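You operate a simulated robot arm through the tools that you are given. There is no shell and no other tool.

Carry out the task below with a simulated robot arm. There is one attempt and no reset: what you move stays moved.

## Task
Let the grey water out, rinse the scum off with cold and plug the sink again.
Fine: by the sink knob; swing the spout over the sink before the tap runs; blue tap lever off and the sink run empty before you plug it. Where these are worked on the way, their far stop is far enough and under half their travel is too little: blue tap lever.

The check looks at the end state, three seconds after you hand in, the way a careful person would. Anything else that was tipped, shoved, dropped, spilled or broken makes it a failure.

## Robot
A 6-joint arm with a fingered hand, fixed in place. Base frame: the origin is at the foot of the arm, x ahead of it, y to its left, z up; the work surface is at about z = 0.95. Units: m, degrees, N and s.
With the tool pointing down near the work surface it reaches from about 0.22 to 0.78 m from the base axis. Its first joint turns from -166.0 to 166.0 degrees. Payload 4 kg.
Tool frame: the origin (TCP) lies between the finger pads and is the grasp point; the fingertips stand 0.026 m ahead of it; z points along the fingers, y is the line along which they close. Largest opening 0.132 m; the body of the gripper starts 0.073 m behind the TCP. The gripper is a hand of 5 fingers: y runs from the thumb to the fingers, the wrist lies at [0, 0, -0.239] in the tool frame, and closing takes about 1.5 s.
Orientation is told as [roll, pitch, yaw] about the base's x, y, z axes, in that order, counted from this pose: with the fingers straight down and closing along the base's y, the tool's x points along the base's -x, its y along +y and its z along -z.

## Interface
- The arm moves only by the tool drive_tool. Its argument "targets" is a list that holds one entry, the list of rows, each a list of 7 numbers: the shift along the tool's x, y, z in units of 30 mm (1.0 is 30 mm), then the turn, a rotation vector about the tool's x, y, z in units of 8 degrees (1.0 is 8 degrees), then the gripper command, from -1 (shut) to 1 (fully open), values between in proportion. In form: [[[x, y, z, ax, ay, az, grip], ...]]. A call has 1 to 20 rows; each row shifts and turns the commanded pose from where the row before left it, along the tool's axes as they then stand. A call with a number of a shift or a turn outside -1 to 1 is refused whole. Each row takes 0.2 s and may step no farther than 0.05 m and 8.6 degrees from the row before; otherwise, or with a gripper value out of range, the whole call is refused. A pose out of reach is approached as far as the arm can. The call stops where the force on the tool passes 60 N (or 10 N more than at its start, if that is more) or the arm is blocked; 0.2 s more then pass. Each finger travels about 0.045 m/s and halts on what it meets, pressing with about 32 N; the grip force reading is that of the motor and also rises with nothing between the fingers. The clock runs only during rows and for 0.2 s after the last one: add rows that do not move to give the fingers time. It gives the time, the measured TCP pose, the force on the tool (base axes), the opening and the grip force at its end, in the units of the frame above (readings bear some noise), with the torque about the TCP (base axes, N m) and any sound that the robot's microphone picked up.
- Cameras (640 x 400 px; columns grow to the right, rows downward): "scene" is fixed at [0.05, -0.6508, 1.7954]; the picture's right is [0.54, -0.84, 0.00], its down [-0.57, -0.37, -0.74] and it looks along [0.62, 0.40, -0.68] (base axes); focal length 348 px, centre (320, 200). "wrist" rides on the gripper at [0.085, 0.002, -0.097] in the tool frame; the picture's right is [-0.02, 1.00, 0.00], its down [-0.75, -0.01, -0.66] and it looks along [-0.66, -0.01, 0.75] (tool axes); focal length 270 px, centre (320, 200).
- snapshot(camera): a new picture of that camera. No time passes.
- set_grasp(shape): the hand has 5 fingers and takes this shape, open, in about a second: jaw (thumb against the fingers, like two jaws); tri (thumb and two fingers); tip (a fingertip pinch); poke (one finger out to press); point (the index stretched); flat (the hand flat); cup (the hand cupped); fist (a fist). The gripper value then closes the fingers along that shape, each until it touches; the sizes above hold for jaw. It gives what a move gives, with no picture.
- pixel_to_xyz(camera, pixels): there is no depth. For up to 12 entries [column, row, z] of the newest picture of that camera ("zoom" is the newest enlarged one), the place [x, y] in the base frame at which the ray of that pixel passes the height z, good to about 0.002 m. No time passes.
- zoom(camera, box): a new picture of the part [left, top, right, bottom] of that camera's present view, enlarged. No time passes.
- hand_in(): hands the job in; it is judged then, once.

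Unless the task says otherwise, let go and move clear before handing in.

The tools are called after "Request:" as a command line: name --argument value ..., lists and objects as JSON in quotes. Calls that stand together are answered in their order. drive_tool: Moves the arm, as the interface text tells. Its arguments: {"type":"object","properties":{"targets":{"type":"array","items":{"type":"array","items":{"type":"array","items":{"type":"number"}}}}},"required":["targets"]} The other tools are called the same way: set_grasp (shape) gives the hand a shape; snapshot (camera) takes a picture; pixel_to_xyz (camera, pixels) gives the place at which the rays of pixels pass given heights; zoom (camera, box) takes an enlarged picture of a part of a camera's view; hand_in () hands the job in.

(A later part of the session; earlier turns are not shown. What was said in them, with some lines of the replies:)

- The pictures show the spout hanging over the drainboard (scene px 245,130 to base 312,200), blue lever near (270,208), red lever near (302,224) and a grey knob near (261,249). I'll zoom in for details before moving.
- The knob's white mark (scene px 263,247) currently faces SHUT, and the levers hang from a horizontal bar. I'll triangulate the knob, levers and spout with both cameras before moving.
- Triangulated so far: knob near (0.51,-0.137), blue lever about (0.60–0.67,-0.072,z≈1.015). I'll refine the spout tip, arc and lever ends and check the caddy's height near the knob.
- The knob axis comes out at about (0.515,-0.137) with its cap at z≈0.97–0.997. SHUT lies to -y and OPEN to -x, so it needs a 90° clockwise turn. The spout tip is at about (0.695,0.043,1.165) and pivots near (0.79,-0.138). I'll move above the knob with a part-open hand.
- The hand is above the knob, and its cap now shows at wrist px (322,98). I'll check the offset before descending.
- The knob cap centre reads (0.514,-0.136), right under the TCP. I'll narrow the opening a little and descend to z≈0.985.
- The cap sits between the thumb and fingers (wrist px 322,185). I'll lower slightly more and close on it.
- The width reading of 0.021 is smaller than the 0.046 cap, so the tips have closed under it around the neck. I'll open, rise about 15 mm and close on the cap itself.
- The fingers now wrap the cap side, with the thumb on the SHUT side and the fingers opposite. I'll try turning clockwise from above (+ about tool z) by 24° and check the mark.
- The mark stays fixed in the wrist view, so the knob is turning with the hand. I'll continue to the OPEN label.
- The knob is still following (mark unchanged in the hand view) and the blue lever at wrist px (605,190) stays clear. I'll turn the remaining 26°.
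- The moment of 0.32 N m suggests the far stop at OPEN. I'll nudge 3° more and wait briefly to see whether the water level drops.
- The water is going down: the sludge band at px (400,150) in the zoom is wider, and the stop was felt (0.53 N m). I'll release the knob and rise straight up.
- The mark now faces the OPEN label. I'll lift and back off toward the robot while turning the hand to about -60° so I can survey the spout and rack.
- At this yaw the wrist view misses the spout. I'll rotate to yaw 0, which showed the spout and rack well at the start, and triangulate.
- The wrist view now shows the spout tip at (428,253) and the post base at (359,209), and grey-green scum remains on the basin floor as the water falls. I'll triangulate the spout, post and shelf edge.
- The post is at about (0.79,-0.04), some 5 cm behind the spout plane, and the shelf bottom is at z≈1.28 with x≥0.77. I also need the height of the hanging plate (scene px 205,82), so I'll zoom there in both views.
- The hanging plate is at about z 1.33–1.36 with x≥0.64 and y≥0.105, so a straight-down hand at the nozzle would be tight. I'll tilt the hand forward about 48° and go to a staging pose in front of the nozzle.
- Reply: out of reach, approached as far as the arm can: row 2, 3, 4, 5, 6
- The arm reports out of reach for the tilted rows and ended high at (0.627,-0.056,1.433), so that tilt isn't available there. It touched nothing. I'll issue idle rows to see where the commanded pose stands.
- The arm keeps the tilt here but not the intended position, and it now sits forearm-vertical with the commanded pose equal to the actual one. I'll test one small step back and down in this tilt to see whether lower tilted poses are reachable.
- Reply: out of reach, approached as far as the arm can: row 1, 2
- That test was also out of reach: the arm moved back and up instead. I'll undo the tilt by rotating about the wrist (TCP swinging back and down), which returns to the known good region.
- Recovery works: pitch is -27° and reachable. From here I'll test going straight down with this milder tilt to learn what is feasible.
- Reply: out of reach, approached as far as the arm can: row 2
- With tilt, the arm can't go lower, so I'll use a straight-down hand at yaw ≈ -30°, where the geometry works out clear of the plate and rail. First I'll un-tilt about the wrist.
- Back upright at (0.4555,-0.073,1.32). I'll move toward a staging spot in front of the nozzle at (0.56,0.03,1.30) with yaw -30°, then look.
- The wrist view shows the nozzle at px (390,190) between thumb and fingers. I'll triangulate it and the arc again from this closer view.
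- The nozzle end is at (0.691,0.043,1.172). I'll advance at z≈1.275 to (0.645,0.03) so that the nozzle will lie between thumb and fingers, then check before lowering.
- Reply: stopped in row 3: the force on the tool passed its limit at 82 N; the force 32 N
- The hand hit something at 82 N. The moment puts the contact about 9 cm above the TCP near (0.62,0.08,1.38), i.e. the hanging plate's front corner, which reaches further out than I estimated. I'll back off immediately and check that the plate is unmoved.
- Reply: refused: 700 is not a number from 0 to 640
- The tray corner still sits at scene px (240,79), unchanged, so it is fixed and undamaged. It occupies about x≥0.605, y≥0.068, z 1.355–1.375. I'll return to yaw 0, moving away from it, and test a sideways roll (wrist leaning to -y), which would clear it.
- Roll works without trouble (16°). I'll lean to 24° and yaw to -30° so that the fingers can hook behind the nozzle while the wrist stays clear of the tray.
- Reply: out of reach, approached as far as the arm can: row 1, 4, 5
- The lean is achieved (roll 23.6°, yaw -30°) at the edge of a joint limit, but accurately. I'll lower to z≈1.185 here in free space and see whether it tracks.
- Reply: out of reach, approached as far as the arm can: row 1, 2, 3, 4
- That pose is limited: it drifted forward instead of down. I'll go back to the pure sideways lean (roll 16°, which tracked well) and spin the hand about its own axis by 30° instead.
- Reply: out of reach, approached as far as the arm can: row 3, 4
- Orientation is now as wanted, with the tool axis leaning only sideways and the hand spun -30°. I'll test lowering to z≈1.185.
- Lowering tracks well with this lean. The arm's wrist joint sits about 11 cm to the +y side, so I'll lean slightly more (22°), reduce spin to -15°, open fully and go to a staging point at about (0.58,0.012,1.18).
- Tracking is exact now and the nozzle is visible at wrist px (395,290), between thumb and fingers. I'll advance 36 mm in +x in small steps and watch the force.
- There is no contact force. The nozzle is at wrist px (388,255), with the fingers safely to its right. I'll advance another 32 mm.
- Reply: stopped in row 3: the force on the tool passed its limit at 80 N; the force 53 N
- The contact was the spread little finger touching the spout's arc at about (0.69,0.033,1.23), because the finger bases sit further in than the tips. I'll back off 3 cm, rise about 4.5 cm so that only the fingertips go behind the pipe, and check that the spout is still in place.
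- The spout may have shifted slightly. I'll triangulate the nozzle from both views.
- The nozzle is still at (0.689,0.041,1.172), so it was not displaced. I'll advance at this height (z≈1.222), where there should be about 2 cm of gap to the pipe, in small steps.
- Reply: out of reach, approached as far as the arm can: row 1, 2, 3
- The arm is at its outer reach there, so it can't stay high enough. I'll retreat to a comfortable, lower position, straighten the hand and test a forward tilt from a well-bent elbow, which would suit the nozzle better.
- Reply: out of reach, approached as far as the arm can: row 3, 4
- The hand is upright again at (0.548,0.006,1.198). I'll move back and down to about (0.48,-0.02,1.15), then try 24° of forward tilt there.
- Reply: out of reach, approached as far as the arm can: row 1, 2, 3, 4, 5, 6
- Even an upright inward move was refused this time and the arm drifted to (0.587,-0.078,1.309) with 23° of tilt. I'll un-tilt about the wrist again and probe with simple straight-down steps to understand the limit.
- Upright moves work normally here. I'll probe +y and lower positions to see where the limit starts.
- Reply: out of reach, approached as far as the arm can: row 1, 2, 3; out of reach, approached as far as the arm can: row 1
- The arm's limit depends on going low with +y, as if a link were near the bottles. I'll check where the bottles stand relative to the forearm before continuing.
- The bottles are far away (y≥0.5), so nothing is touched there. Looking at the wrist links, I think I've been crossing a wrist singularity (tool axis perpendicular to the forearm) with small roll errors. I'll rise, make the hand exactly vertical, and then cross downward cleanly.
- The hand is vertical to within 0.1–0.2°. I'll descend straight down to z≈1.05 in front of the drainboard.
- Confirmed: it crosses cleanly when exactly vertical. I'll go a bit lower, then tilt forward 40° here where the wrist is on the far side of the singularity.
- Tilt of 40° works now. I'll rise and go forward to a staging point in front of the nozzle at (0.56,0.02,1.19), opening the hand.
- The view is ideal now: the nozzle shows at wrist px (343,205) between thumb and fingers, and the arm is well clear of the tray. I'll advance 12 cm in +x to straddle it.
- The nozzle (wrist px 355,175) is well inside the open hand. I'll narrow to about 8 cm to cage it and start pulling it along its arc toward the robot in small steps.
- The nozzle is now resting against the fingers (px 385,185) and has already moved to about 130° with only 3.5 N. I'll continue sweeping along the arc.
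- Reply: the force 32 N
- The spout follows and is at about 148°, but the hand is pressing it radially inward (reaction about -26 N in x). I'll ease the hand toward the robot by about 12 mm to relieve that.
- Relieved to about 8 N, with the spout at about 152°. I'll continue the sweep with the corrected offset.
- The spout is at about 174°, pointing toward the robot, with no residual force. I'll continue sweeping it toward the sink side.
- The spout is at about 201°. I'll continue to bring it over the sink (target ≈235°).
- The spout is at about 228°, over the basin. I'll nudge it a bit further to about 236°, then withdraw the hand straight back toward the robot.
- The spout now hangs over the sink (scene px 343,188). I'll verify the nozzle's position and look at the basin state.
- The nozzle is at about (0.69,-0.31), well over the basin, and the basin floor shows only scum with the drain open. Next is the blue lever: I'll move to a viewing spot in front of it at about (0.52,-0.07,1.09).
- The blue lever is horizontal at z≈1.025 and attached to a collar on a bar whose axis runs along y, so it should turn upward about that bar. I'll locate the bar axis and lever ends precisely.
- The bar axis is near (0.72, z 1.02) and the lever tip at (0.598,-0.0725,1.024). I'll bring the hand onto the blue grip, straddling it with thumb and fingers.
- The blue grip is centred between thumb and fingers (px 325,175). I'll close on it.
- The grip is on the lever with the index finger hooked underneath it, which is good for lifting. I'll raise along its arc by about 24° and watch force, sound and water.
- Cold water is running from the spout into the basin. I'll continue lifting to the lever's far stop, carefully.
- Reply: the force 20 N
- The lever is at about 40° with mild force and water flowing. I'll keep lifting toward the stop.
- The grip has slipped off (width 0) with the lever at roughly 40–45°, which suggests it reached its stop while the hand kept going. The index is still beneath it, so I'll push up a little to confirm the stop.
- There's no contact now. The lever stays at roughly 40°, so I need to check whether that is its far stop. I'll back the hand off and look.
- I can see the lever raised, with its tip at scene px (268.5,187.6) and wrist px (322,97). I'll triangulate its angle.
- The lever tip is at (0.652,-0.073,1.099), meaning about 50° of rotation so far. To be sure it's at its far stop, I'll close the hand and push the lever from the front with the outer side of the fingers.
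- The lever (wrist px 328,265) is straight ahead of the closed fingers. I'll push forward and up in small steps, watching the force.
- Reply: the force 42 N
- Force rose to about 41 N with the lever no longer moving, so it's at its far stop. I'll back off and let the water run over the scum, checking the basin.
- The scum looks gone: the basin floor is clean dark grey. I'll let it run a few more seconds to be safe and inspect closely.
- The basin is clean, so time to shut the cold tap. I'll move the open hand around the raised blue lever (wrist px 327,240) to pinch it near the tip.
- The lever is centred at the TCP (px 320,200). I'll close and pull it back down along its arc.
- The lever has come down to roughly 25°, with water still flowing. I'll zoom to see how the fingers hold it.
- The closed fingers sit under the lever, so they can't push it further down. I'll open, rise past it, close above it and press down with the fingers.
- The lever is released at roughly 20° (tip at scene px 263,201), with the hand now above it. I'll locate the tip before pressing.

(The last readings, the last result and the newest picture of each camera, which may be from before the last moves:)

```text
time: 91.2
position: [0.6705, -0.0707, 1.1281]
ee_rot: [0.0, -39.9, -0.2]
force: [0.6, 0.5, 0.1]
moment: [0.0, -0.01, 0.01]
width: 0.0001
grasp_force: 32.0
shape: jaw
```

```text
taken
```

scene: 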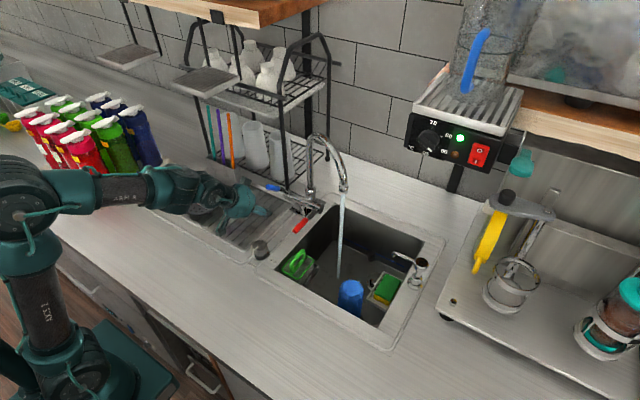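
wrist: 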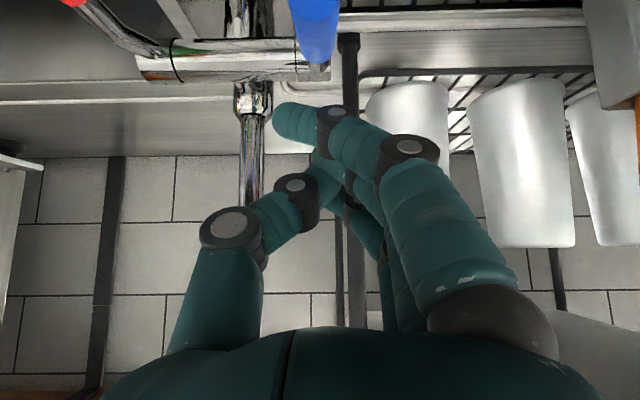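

The lever tip is at (0.619, z 1.066), sloping up 22°, and the closed index crosses right above it. I'll press straight down in 12 mm steps.

Request:
drive_tool --targets '[[[0.257, -0.03, 0.306, 0, 0, 0, -1], [0.257, -0.03, 0.306, 0, 0, 0, -1], [0.257, 0, 0.306, 0, 0, 0, -1], [0.257, 0, 0.306, 0, 0, 0, -1], [0.257, 0, 0.306, 0, 0, 0, -1]]]'

Request:
snapshot --camera "wrist"

Request:
zoom --camera "scene" --box '[210, 140, 350, 240]'

```text
time: 92.4
position: [0.6703, -0.0721, 1.0646]
ee_rot: [0.0, -40.1, -0.2]
force: [0.0, -1.1, 1.4]
moment: [-0.02, 0.0, 0.02]
width: 0.0
grasp_force: 31.6
shape: jaw
```

```text
taken
```

wrist: 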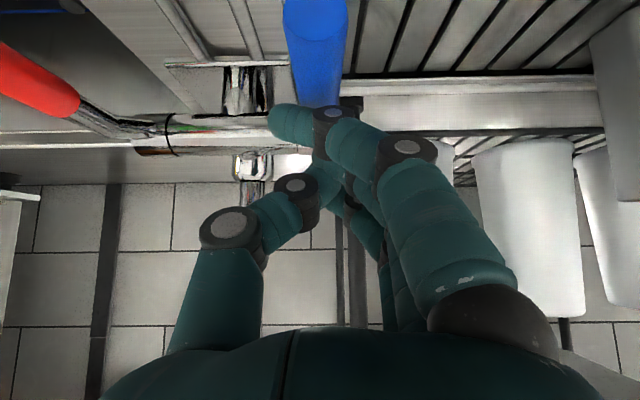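

```text
4.00 times, centred on (280, 190) of scene
```

zoom: 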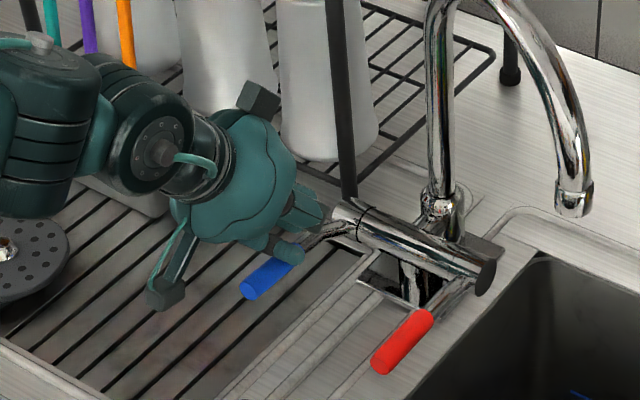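

The water has stopped. The lever tip is at px (262.5,212.5), close to its original (262,215), so I'll press a little further to seat it fully off.

Request:
drive_tool --targets '[[[0.13, 0, 0.153, 0, 0, 0, -1], [0.13, 0, 0.153, 0, 0, 0, -1], [0, 0, 0, 0, 0, 0, -1]]]'

Request:
zoom --camera "scene" --box '[210, 140, 350, 240]'

```text
time: 93.2
position: [0.6696, -0.0732, 1.0544]
ee_rot: [0.0, -40.2, -0.1]
force: [1.8, 0.0, 11.0]
moment: [-0.06, 0.25, 0.02]
width: 0.0001
grasp_force: 32.0
shape: jaw
```

```text
4.00 times, centred on (280, 190) of scene
```

zoom: 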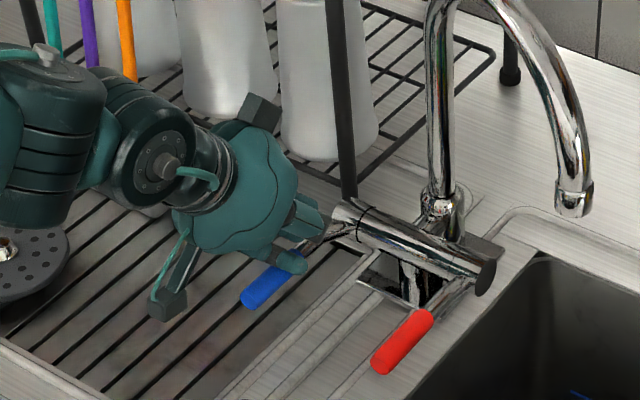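

The lever is at px (262.5,214.5), essentially its original position, with 11 N of reaction. One more small press to make sure it's seated.

Request:
drive_tool --targets '[[[0.09, 0, 0.105, 0, 0, 0, -1], [0, 0, 0, 0, 0, 0, -1]]]'

Request:
zoom --camera "scene" --box '[250, 180, 330, 230]'

Request:
zoom --camera "scene" --box '[290, 200, 430, 330]'

```text
time: 93.8
position: [0.6705, -0.0732, 1.0517]
ee_rot: [-0.2, -40.3, -0.1]
force: [2.7, -0.2, 25.8]
moment: [-0.03, 0.4, 0.03]
width: 0.0
grasp_force: 32.1
shape: jaw
```

```text
8.00 times, centred on (290, 205) of scene
```

zoom: 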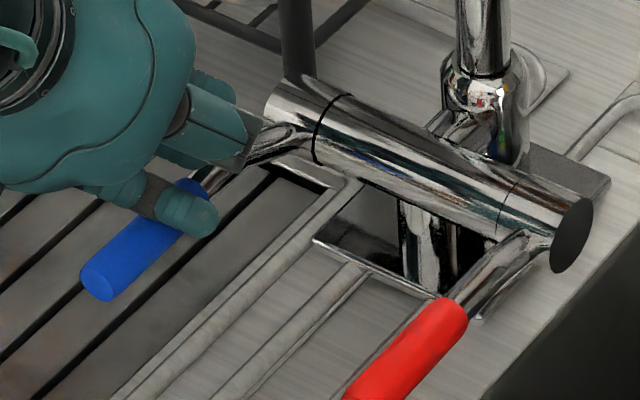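

```text
3.08 times, centred on (360, 265) of scene
```

zoom: 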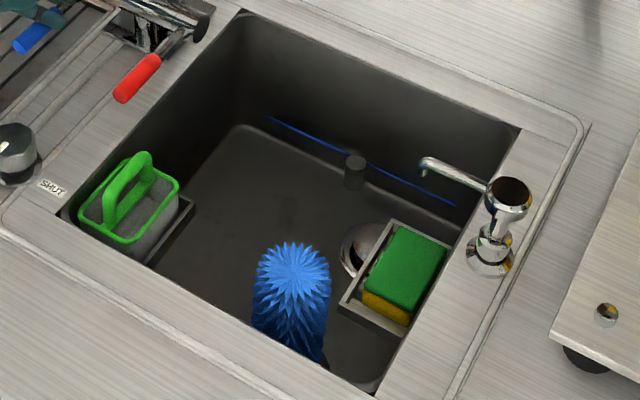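

The lever is back exactly where it started (tip at zoom px 97,280, same as the first picture), with 26 N against its off stop and no stream. I'll lift off, retreat to the open counter spot and straighten the hand to vertical.

Request:
drive_tool --targets '[[[-0.535, 0, -0.64, 0, 0, 0, -1], [-0.535, 0, -0.64, 0, 0, 0, -1], [0.76, 0.125, -0.61, 0, 0, 0, -0.6], [0.76, 0.125, -0.61, 0, 0, 0, -0.2], [0.76, 0.125, -0.61, 0, 0, 0, 0.15], [0.76, 0.125, -0.61, 0, 0, 0, 0.15], [0.76, 0.125, -0.61, 0, 0, 0, 0.15], [0.76, 0.125, -0.61, 0, 0, 0, 0.15], [0.76, 0.125, -0.61, 0, 0, 0, 0.15], [0.76, 0.125, -0.61, 0, 0, 0, 0.15], [0.535, 0, 0.64, 0, 0, 0, 0.15], [0.535, 0, 0.64, 0, 0, 0, 0.15], [0, 0, 0, 0, 0, 0, 0.15]]]'

Request:
snapshot --camera "scene"

```text
time: 96.6
position: [0.4354, -0.0413, 1.0426]
ee_rot: [0.0, -40.1, 0.0]
force: [-0.5, 0.1, 0.0]
moment: [0.01, 0.01, -0.02]
width: 0.0746
grasp_force: 0.1
shape: jaw
```

```text
taken
```

scene: 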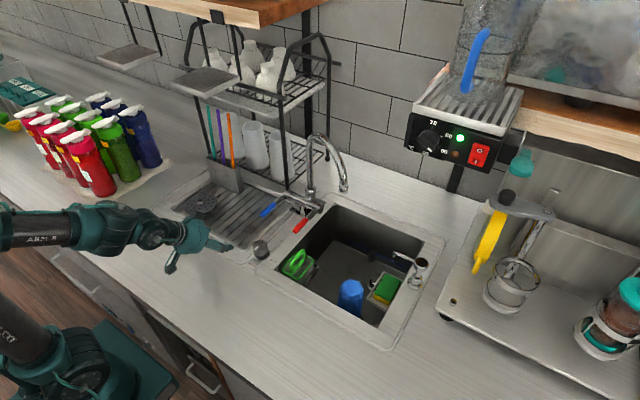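

Sink is clean and empty, tap off. I'll straighten the hand, rise to z≈1.09 and yaw to about -92° to re-grip the knob the way I left it.

Request:
drive_tool --targets '[[[0, 0, 0, 0, 1, 0, 0.15], [0, 0, 0, 0, 1, 0, 0.15], [0, 0, 0, 0, 1, 0, 0.15], [0, 0, 0, 0, 1, 0, 0.15], [0, 0, 0, 0, 1, 0, 0.15], [0, 0, 0, 0, 0, 0, 0.15]]]'

Request:
drive_tool --targets '[[[0, 0, -0.8, 0, 0, 0, 0.15], [0, 0, -0.7, 0, 0, 0, 0.15], [0, 0, 0, 0, 0, 0.96, 0.15], [0, 0, 0, 0, 0, 0.96, 0.15], [0, 0, 0, 0, 0, 0.96, 0.15], [0, 0, 0, 0, 0, 0.96, 0.15], [0, 0, 0, 0, 0, 0.96, 0.15], [0, 0, 0, 0, 0, 0.96, 0.15], [0, 0, 0, 0, 0, 0.96, 0.15], [0, 0, 0, 0, 0, 0.96, 0.15], [0, 0, 0, 0, 0, 0.96, 0.15], [0, 0, 0, 0, 0, 0.96, 0.15], [0, 0, 0, 0, 0, 0.96, 0.15], [0, 0, 0, 0, 0, 0.96, 0.15], [0, 0, 0, 0, 0, 0, 0.15]]]'

Request:
snapshot --camera "wrist"

```text
time: 98.0
position: [0.4364, -0.0412, 1.0441]
ee_rot: [0.0, 0.2, -0.3]
force: [-0.1, -0.1, -0.2]
moment: [0.03, 0.0, -0.02]
width: 0.0748
grasp_force: 0.0
shape: jaw
```

```text
time: 101.2
position: [0.436, -0.0427, 1.0901]
ee_rot: [0.0, 0.1, -92.4]
force: [0.7, 0.1, -0.6]
moment: [0.02, 0.04, -0.01]
width: 0.0751
grasp_force: 0.0
shape: jaw
```

```text
taken
```

wrist: 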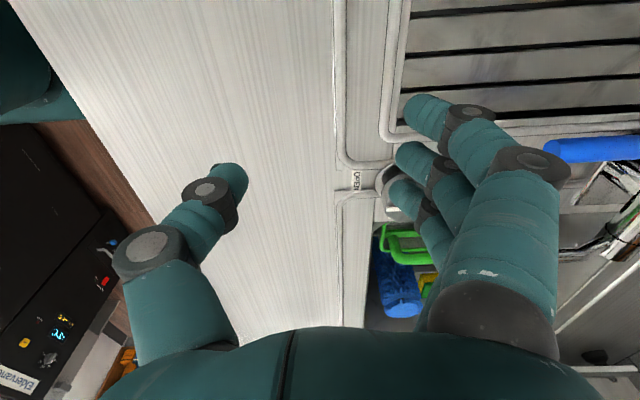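

The hand is vertical at yaw -92.4°. I'll move above the knob and check alignment before descending.

Request:
drive_tool --targets '[[[-0.745, 0.69, 0, 0, 0, 0, 0.15], [-0.745, 0.69, 0, 0, 0, 0, 0.15], [-0.745, 0.69, 0, 0, 0, 0, 0.15], [-0.745, 0.69, 0, 0, 0, 0, 0.15], [0, 0, 0, 0, 0, 0, 0.15]]]'

Request:
snapshot --camera "wrist"

Request:
zoom --camera "scene" --box '[210, 180, 330, 290]'

Request:
zoom --camera "scene" --box '[290, 200, 430, 330]'

```text
time: 102.4
position: [0.5154, -0.1357, 1.0895]
ee_rot: [0.0, 0.0, -92.2]
force: [-0.5, -0.1, -0.3]
moment: [-0.05, 0.01, -0.01]
width: 0.075
grasp_force: 0.0
shape: jaw
```

```text
taken
```

wrist: 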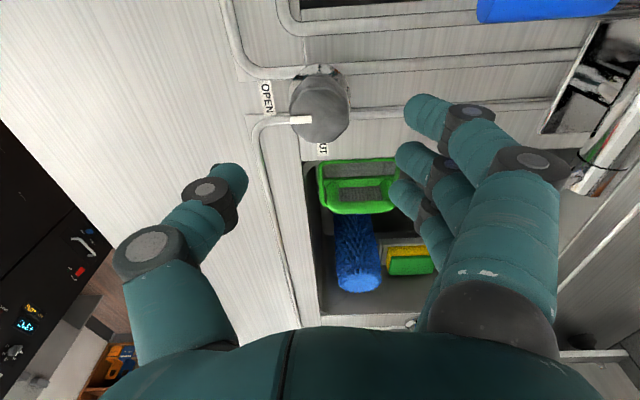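

```text
3.64 times, centred on (270, 235) of scene
```

zoom: 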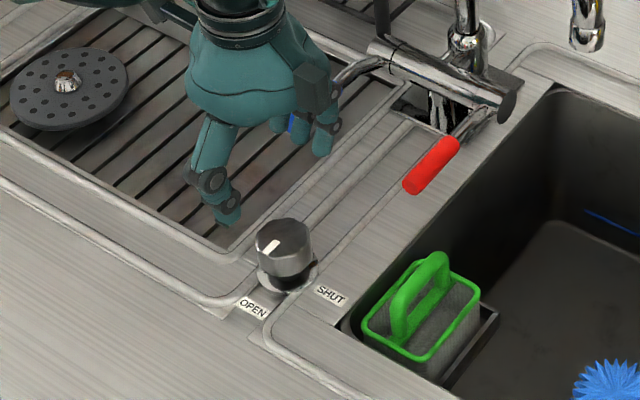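

```text
3.08 times, centred on (360, 265) of scene
```

zoom: 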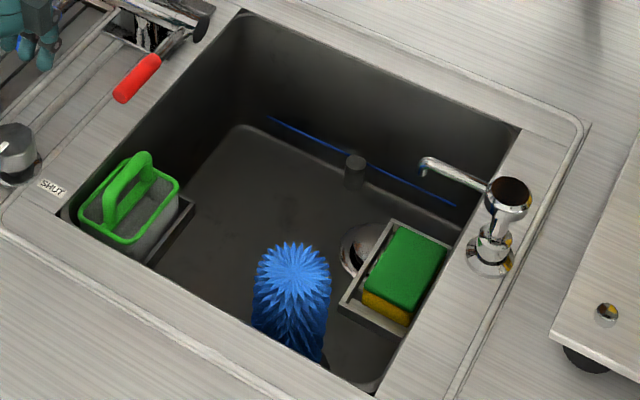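

The knob's mark faces OPEN, the TCP is right above it, and the sink is empty (10 s since the tap closed). I'll descend to z≈1.0 and grip the cap.

Request:
drive_tool --targets '[[[0, 0, 0.745, 0, 0, 0, 0.15], [0, 0, 0.745, 0, 0, 0, 0.15], [0, 0, 0.745, 0, 0, 0, 0.15], [0, 0, 0.745, 0, 0, 0, 0.15], [0, 0, 0, 0, 0, 0, -0.1], [0, 0, 0, 0, 0, 0, -0.5], [0, 0, 0, 0, 0, 0, -1], [0, 0, 0, 0, 0, 0, -1], [0, 0, 0, 0, 0, 0, -1], [0, 0, 0, 0, 0, 0, -1], [0, 0, 0, 0, 0, 0, -1]]]'

Request:
snapshot --camera "wrist"

```text
time: 104.8
position: [0.5146, -0.1348, 1.0]
ee_rot: [-0.1, 0.0, -92.2]
force: [-11.6, 1.1, -1.7]
moment: [0.01, 0.1, 0.0]
width: 0.0235
grasp_force: 32.0
shape: jaw
```

```text
taken
```

wrist: 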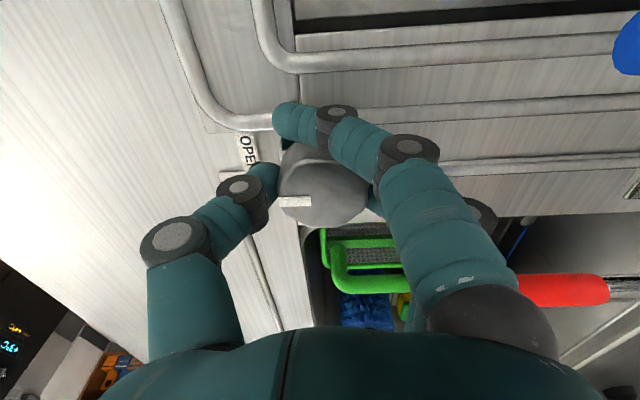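

Gripped as before (width 0.0235). I'll turn it back counter-clockwise toward SHUT.

Request:
drive_tool --targets '[[[0, 0, 0, 0, 0, -0.8, -1], [0, 0, 0, 0, 0, -0.8, -1], [0, 0, 0, 0, 0, -0.8, -1], [0, 0, 0, 0, 0, -0.8, -1], [0, 0, 0, 0, 0, -0.8, -1], [0, 0, 0, 0, 0, -0.8, -1], [0, 0, 0, 0, 0, -0.8, -1], [0, 0, 0, 0, 0, -0.8, -1]]]'

Request:
snapshot --camera "wrist"

```text
time: 106.6
position: [0.5155, -0.1348, 0.9999]
ee_rot: [0.0, 0.0, -41.1]
force: [-15.4, -17.6, 1.1]
moment: [-0.32, 0.29, -0.06]
width: 0.0246
grasp_force: 32.0
shape: jaw
```

```text
taken
```

wrist: 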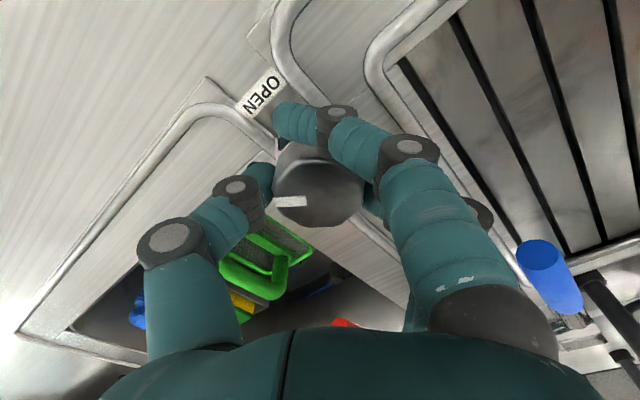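

The knob is following at yaw -41°. I'll continue to the SHUT stop.

Request:
drive_tool --targets '[[[0, 0, 0, 0, 0, -0.8, -1], [0, 0, 0, 0, 0, -0.8, -1], [0, 0, 0, 0, 0, -0.8, -1], [0, 0, 0, 0, 0, -0.8, -1], [0, 0, 0, 0, 0, -0.8, -1], [0, 0, 0, 0, 0, -0.8, -1], [0, 0, 0, 0, 0, -0.4, -1]]]'

Request:
snapshot --camera "wrist"

```text
time: 108.2
position: [0.5143, -0.1354, 1.0009]
ee_rot: [-0.1, 0.0, 0.5]
force: [-5.3, -21.4, -1.7]
moment: [-0.37, 0.09, -0.49]
width: 0.0247
grasp_force: 32.2
shape: jaw
```

```text
taken
```

wrist: 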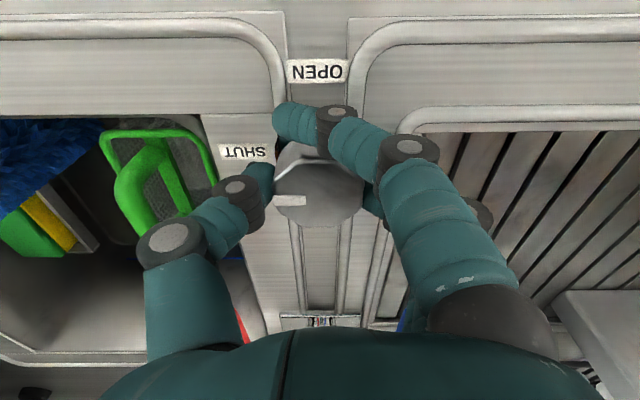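

The moment of -0.49 N m indicates the SHUT stop, and the mark points at the SHUT label. A small extra nudge, then release and rise.

Request:
drive_tool --targets '[[[0, 0, 0, 0, 0, -0.35, -1], [0, 0, 0, 0, 0, 0, -1], [0, 0, 0, 0, 0, 0.2, 0.15], [0, 0, 0, 0, 0, 0, 0.15], [0, 0, 0, 0, 0, 0, 0.15], [0, 0, 0, 0, 0, 0, 0.15], [0, 0, 0, 0, 0, 0, 0.15], [0, 0, -0.5, 0, 0, 0, 0.15], [0, 0, -0.9, 0, 0, 0, 0.15], [0, 0, -0.9, 0, 0, 0, 0.15], [0, 0, -0.9, 0, 0, 0, 0.15]]]'

Request:
snapshot --camera "wrist"

Request:
snapshot --camera "scene"

Request:
zoom --camera "scene" --box '[235, 225, 295, 275]'

```text
time: 110.6
position: [0.5157, -0.1339, 1.0965]
ee_rot: [0.0, 0.0, 1.7]
force: [-0.2, -0.5, 1.1]
moment: [0.01, 0.01, -0.03]
width: 0.075
grasp_force: 0.1
shape: jaw
```

```text
taken
```

wrist: 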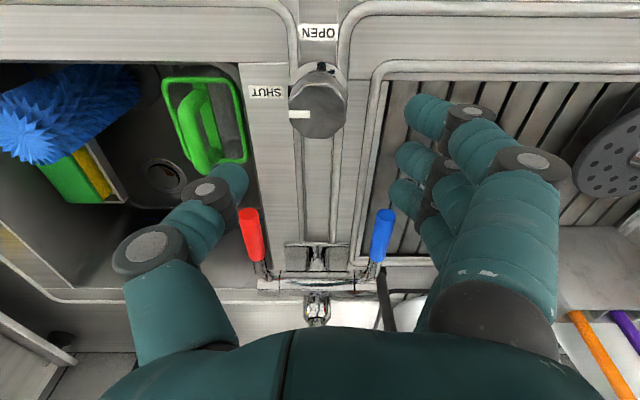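

```text
taken
```

scene: 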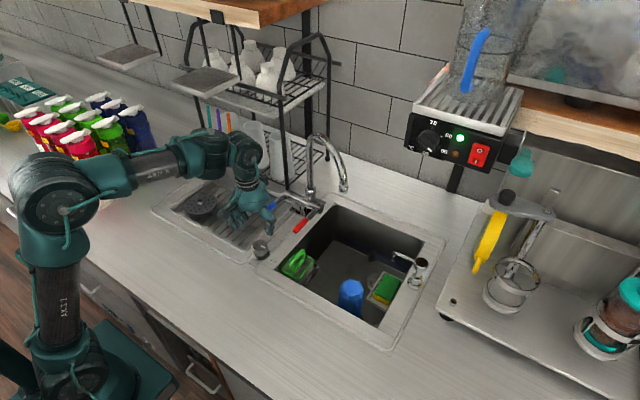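

```text
8.00 times, centred on (265, 250) of scene
```

zoom: 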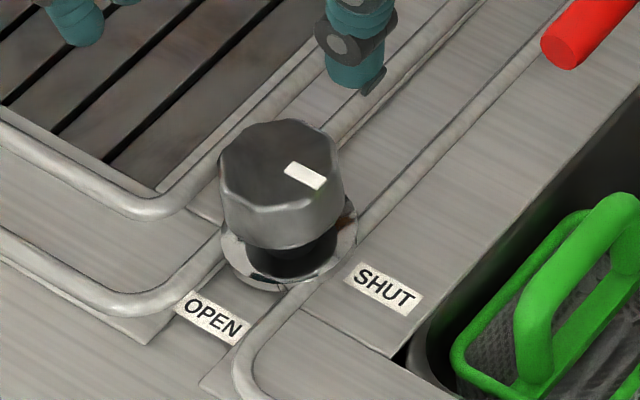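

The knob is back exactly at SHUT (mark at zoom px 305,175, same as at the start). I'll retreat up and back, then do a final check of everything.

Request:
drive_tool --targets '[[[0.4, 0.2, -0.9, 0, 0, 0, 0.4], [0.4, 0.2, -0.9, 0, 0, 0, 0.6], [0.4, 0.2, -0.9, 0, 0, 0, 0.8], [0.4, 0.2, -0.9, 0, 0, 0, 0.8], [0.4, 0.2, -0.9, 0, 0, 0, 0.8], [0.4, 0.2, -0.9, 0, 0, 0, 0.8], [0.4, 0.2, -0.9, 0, 0, 0, 0.8], [0.4, 0.2, -0.9, 0, 0, 0, 0.8], [0.4, 0.2, -0.9, 0, 0, 0, 0.8], [0, 0, 0, 0, 0, 0, 0.8]]]'

Request:
snapshot --camera "scene"

Request:
snapshot --camera "wrist"

Request:
zoom --camera "scene" --box '[250, 160, 440, 340]'

Request:
zoom --camera "wrist" --box '[80, 60, 360, 230]'

```text
time: 112.8
position: [0.4035, -0.0848, 1.3387]
ee_rot: [0.0, 0.0, 1.7]
force: [-0.5, -0.1, -0.2]
moment: [0.03, 0.02, 0.03]
width: 0.1185
grasp_force: 0.0
shape: jaw
```

```text
taken
```

scene: 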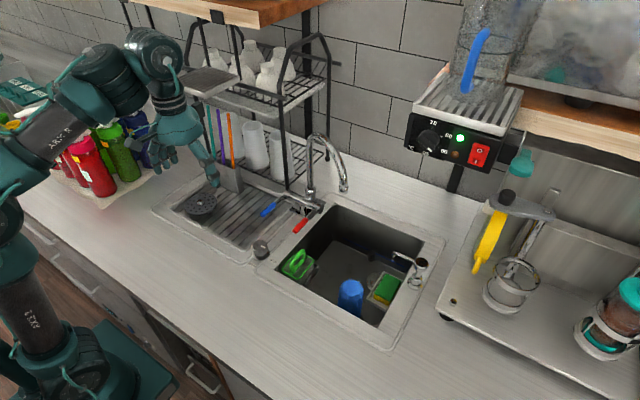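

```text
taken
```

wrist: 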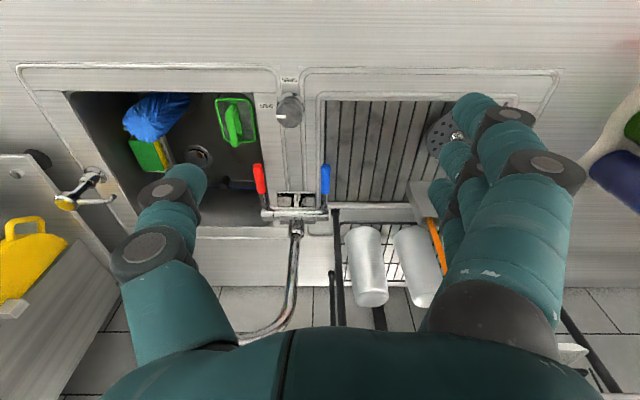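

```text
2.22 times, centred on (345, 250) of scene
```

zoom: 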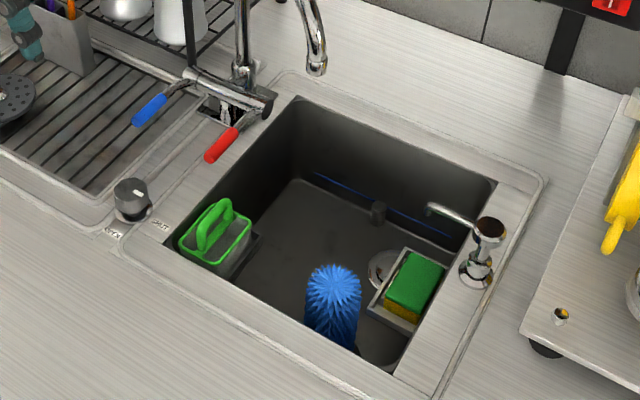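

```text
2.29 times, centred on (220, 145) of wrist
```

zoom: 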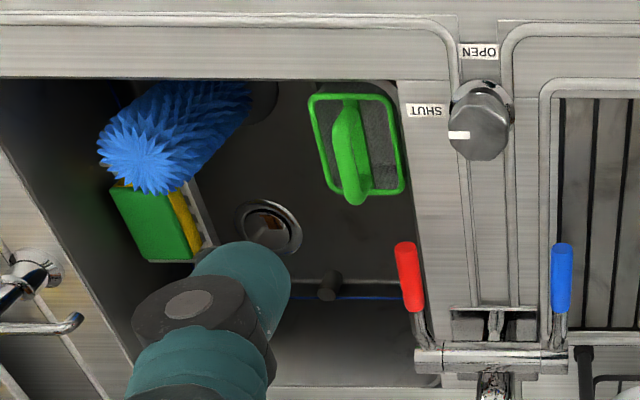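

All is in place: lever off, knob SHUT, sink clean and empty, spout over the sink. I'll take a last close look at the drain plug and the surroundings.

Request:
zoom --camera "wrist" --box '[170, 130, 230, 180]'

Request:
zoom --camera "scene" --box '[340, 240, 400, 290]'

Request:
zoom --camera "scene" --box '[150, 20, 350, 210]'

```text
8.00 times, centred on (200, 155) of wrist
```

zoom: 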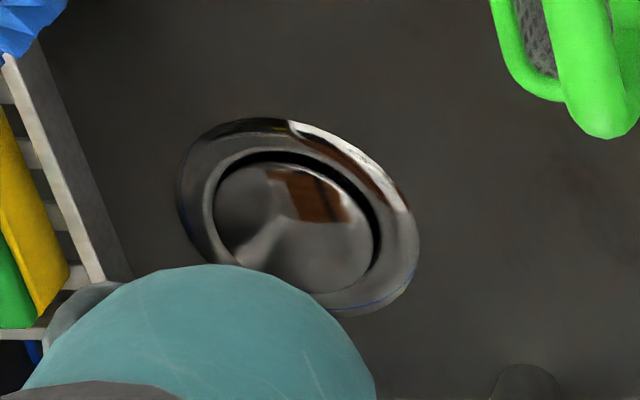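

```text
8.00 times, centred on (370, 265) of scene
```

zoom: 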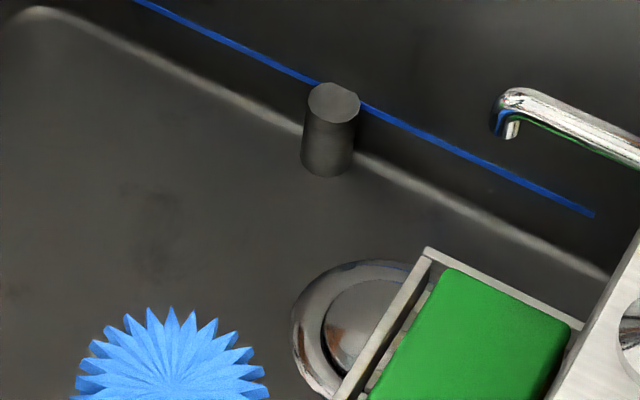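

```text
2.11 times, centred on (250, 115) of scene
```

zoom: 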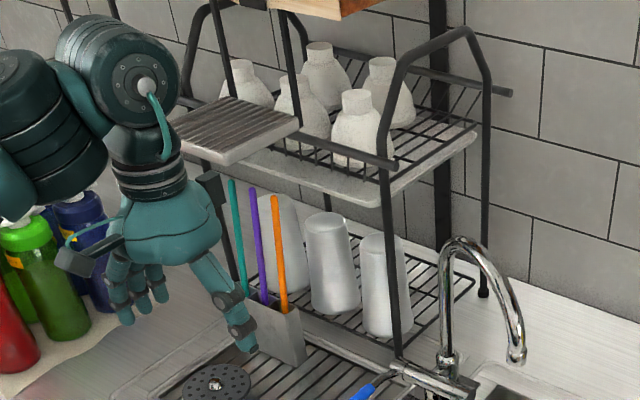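

The drain plug disc is seated, the basin is clean and empty, the blue lever is off, the knob is at SHUT, and the rack, cups, bottles and tray look undisturbed. The hand is clear, so I'm handing in.

Request:
hand_in

```text
The job is handed in.
```

The job is handed in. The grey water is out, the scum is rinsed off with cold water, and the sink is empty and plugged again.

- **Drain:** I turned the sink knob to OPEN and let the grey water run out. After the rinse I turned it back until it hit the SHUT stop, and the last picture shows the plug seated.
- **Spout:** I swung it from over the drainboard to over the basin before the tap ran, and left it there.
- **Rinse:** I raised the blue lever to its far stop and let the cold water run about 20 seconds, until no scum showed. Then I pressed it back to its off stop. The sink was empty when I shut the plug, about 15 seconds later.

**Bumps on the way:** reaching for the spout, the hand hit the hanging tray's front corner at about 82 N. A finger later touched the spout at about 80 N. Neither had moved when I checked right after. In the final pictures, the rack, cups, bottles and items in the sink also looked undisturbed.
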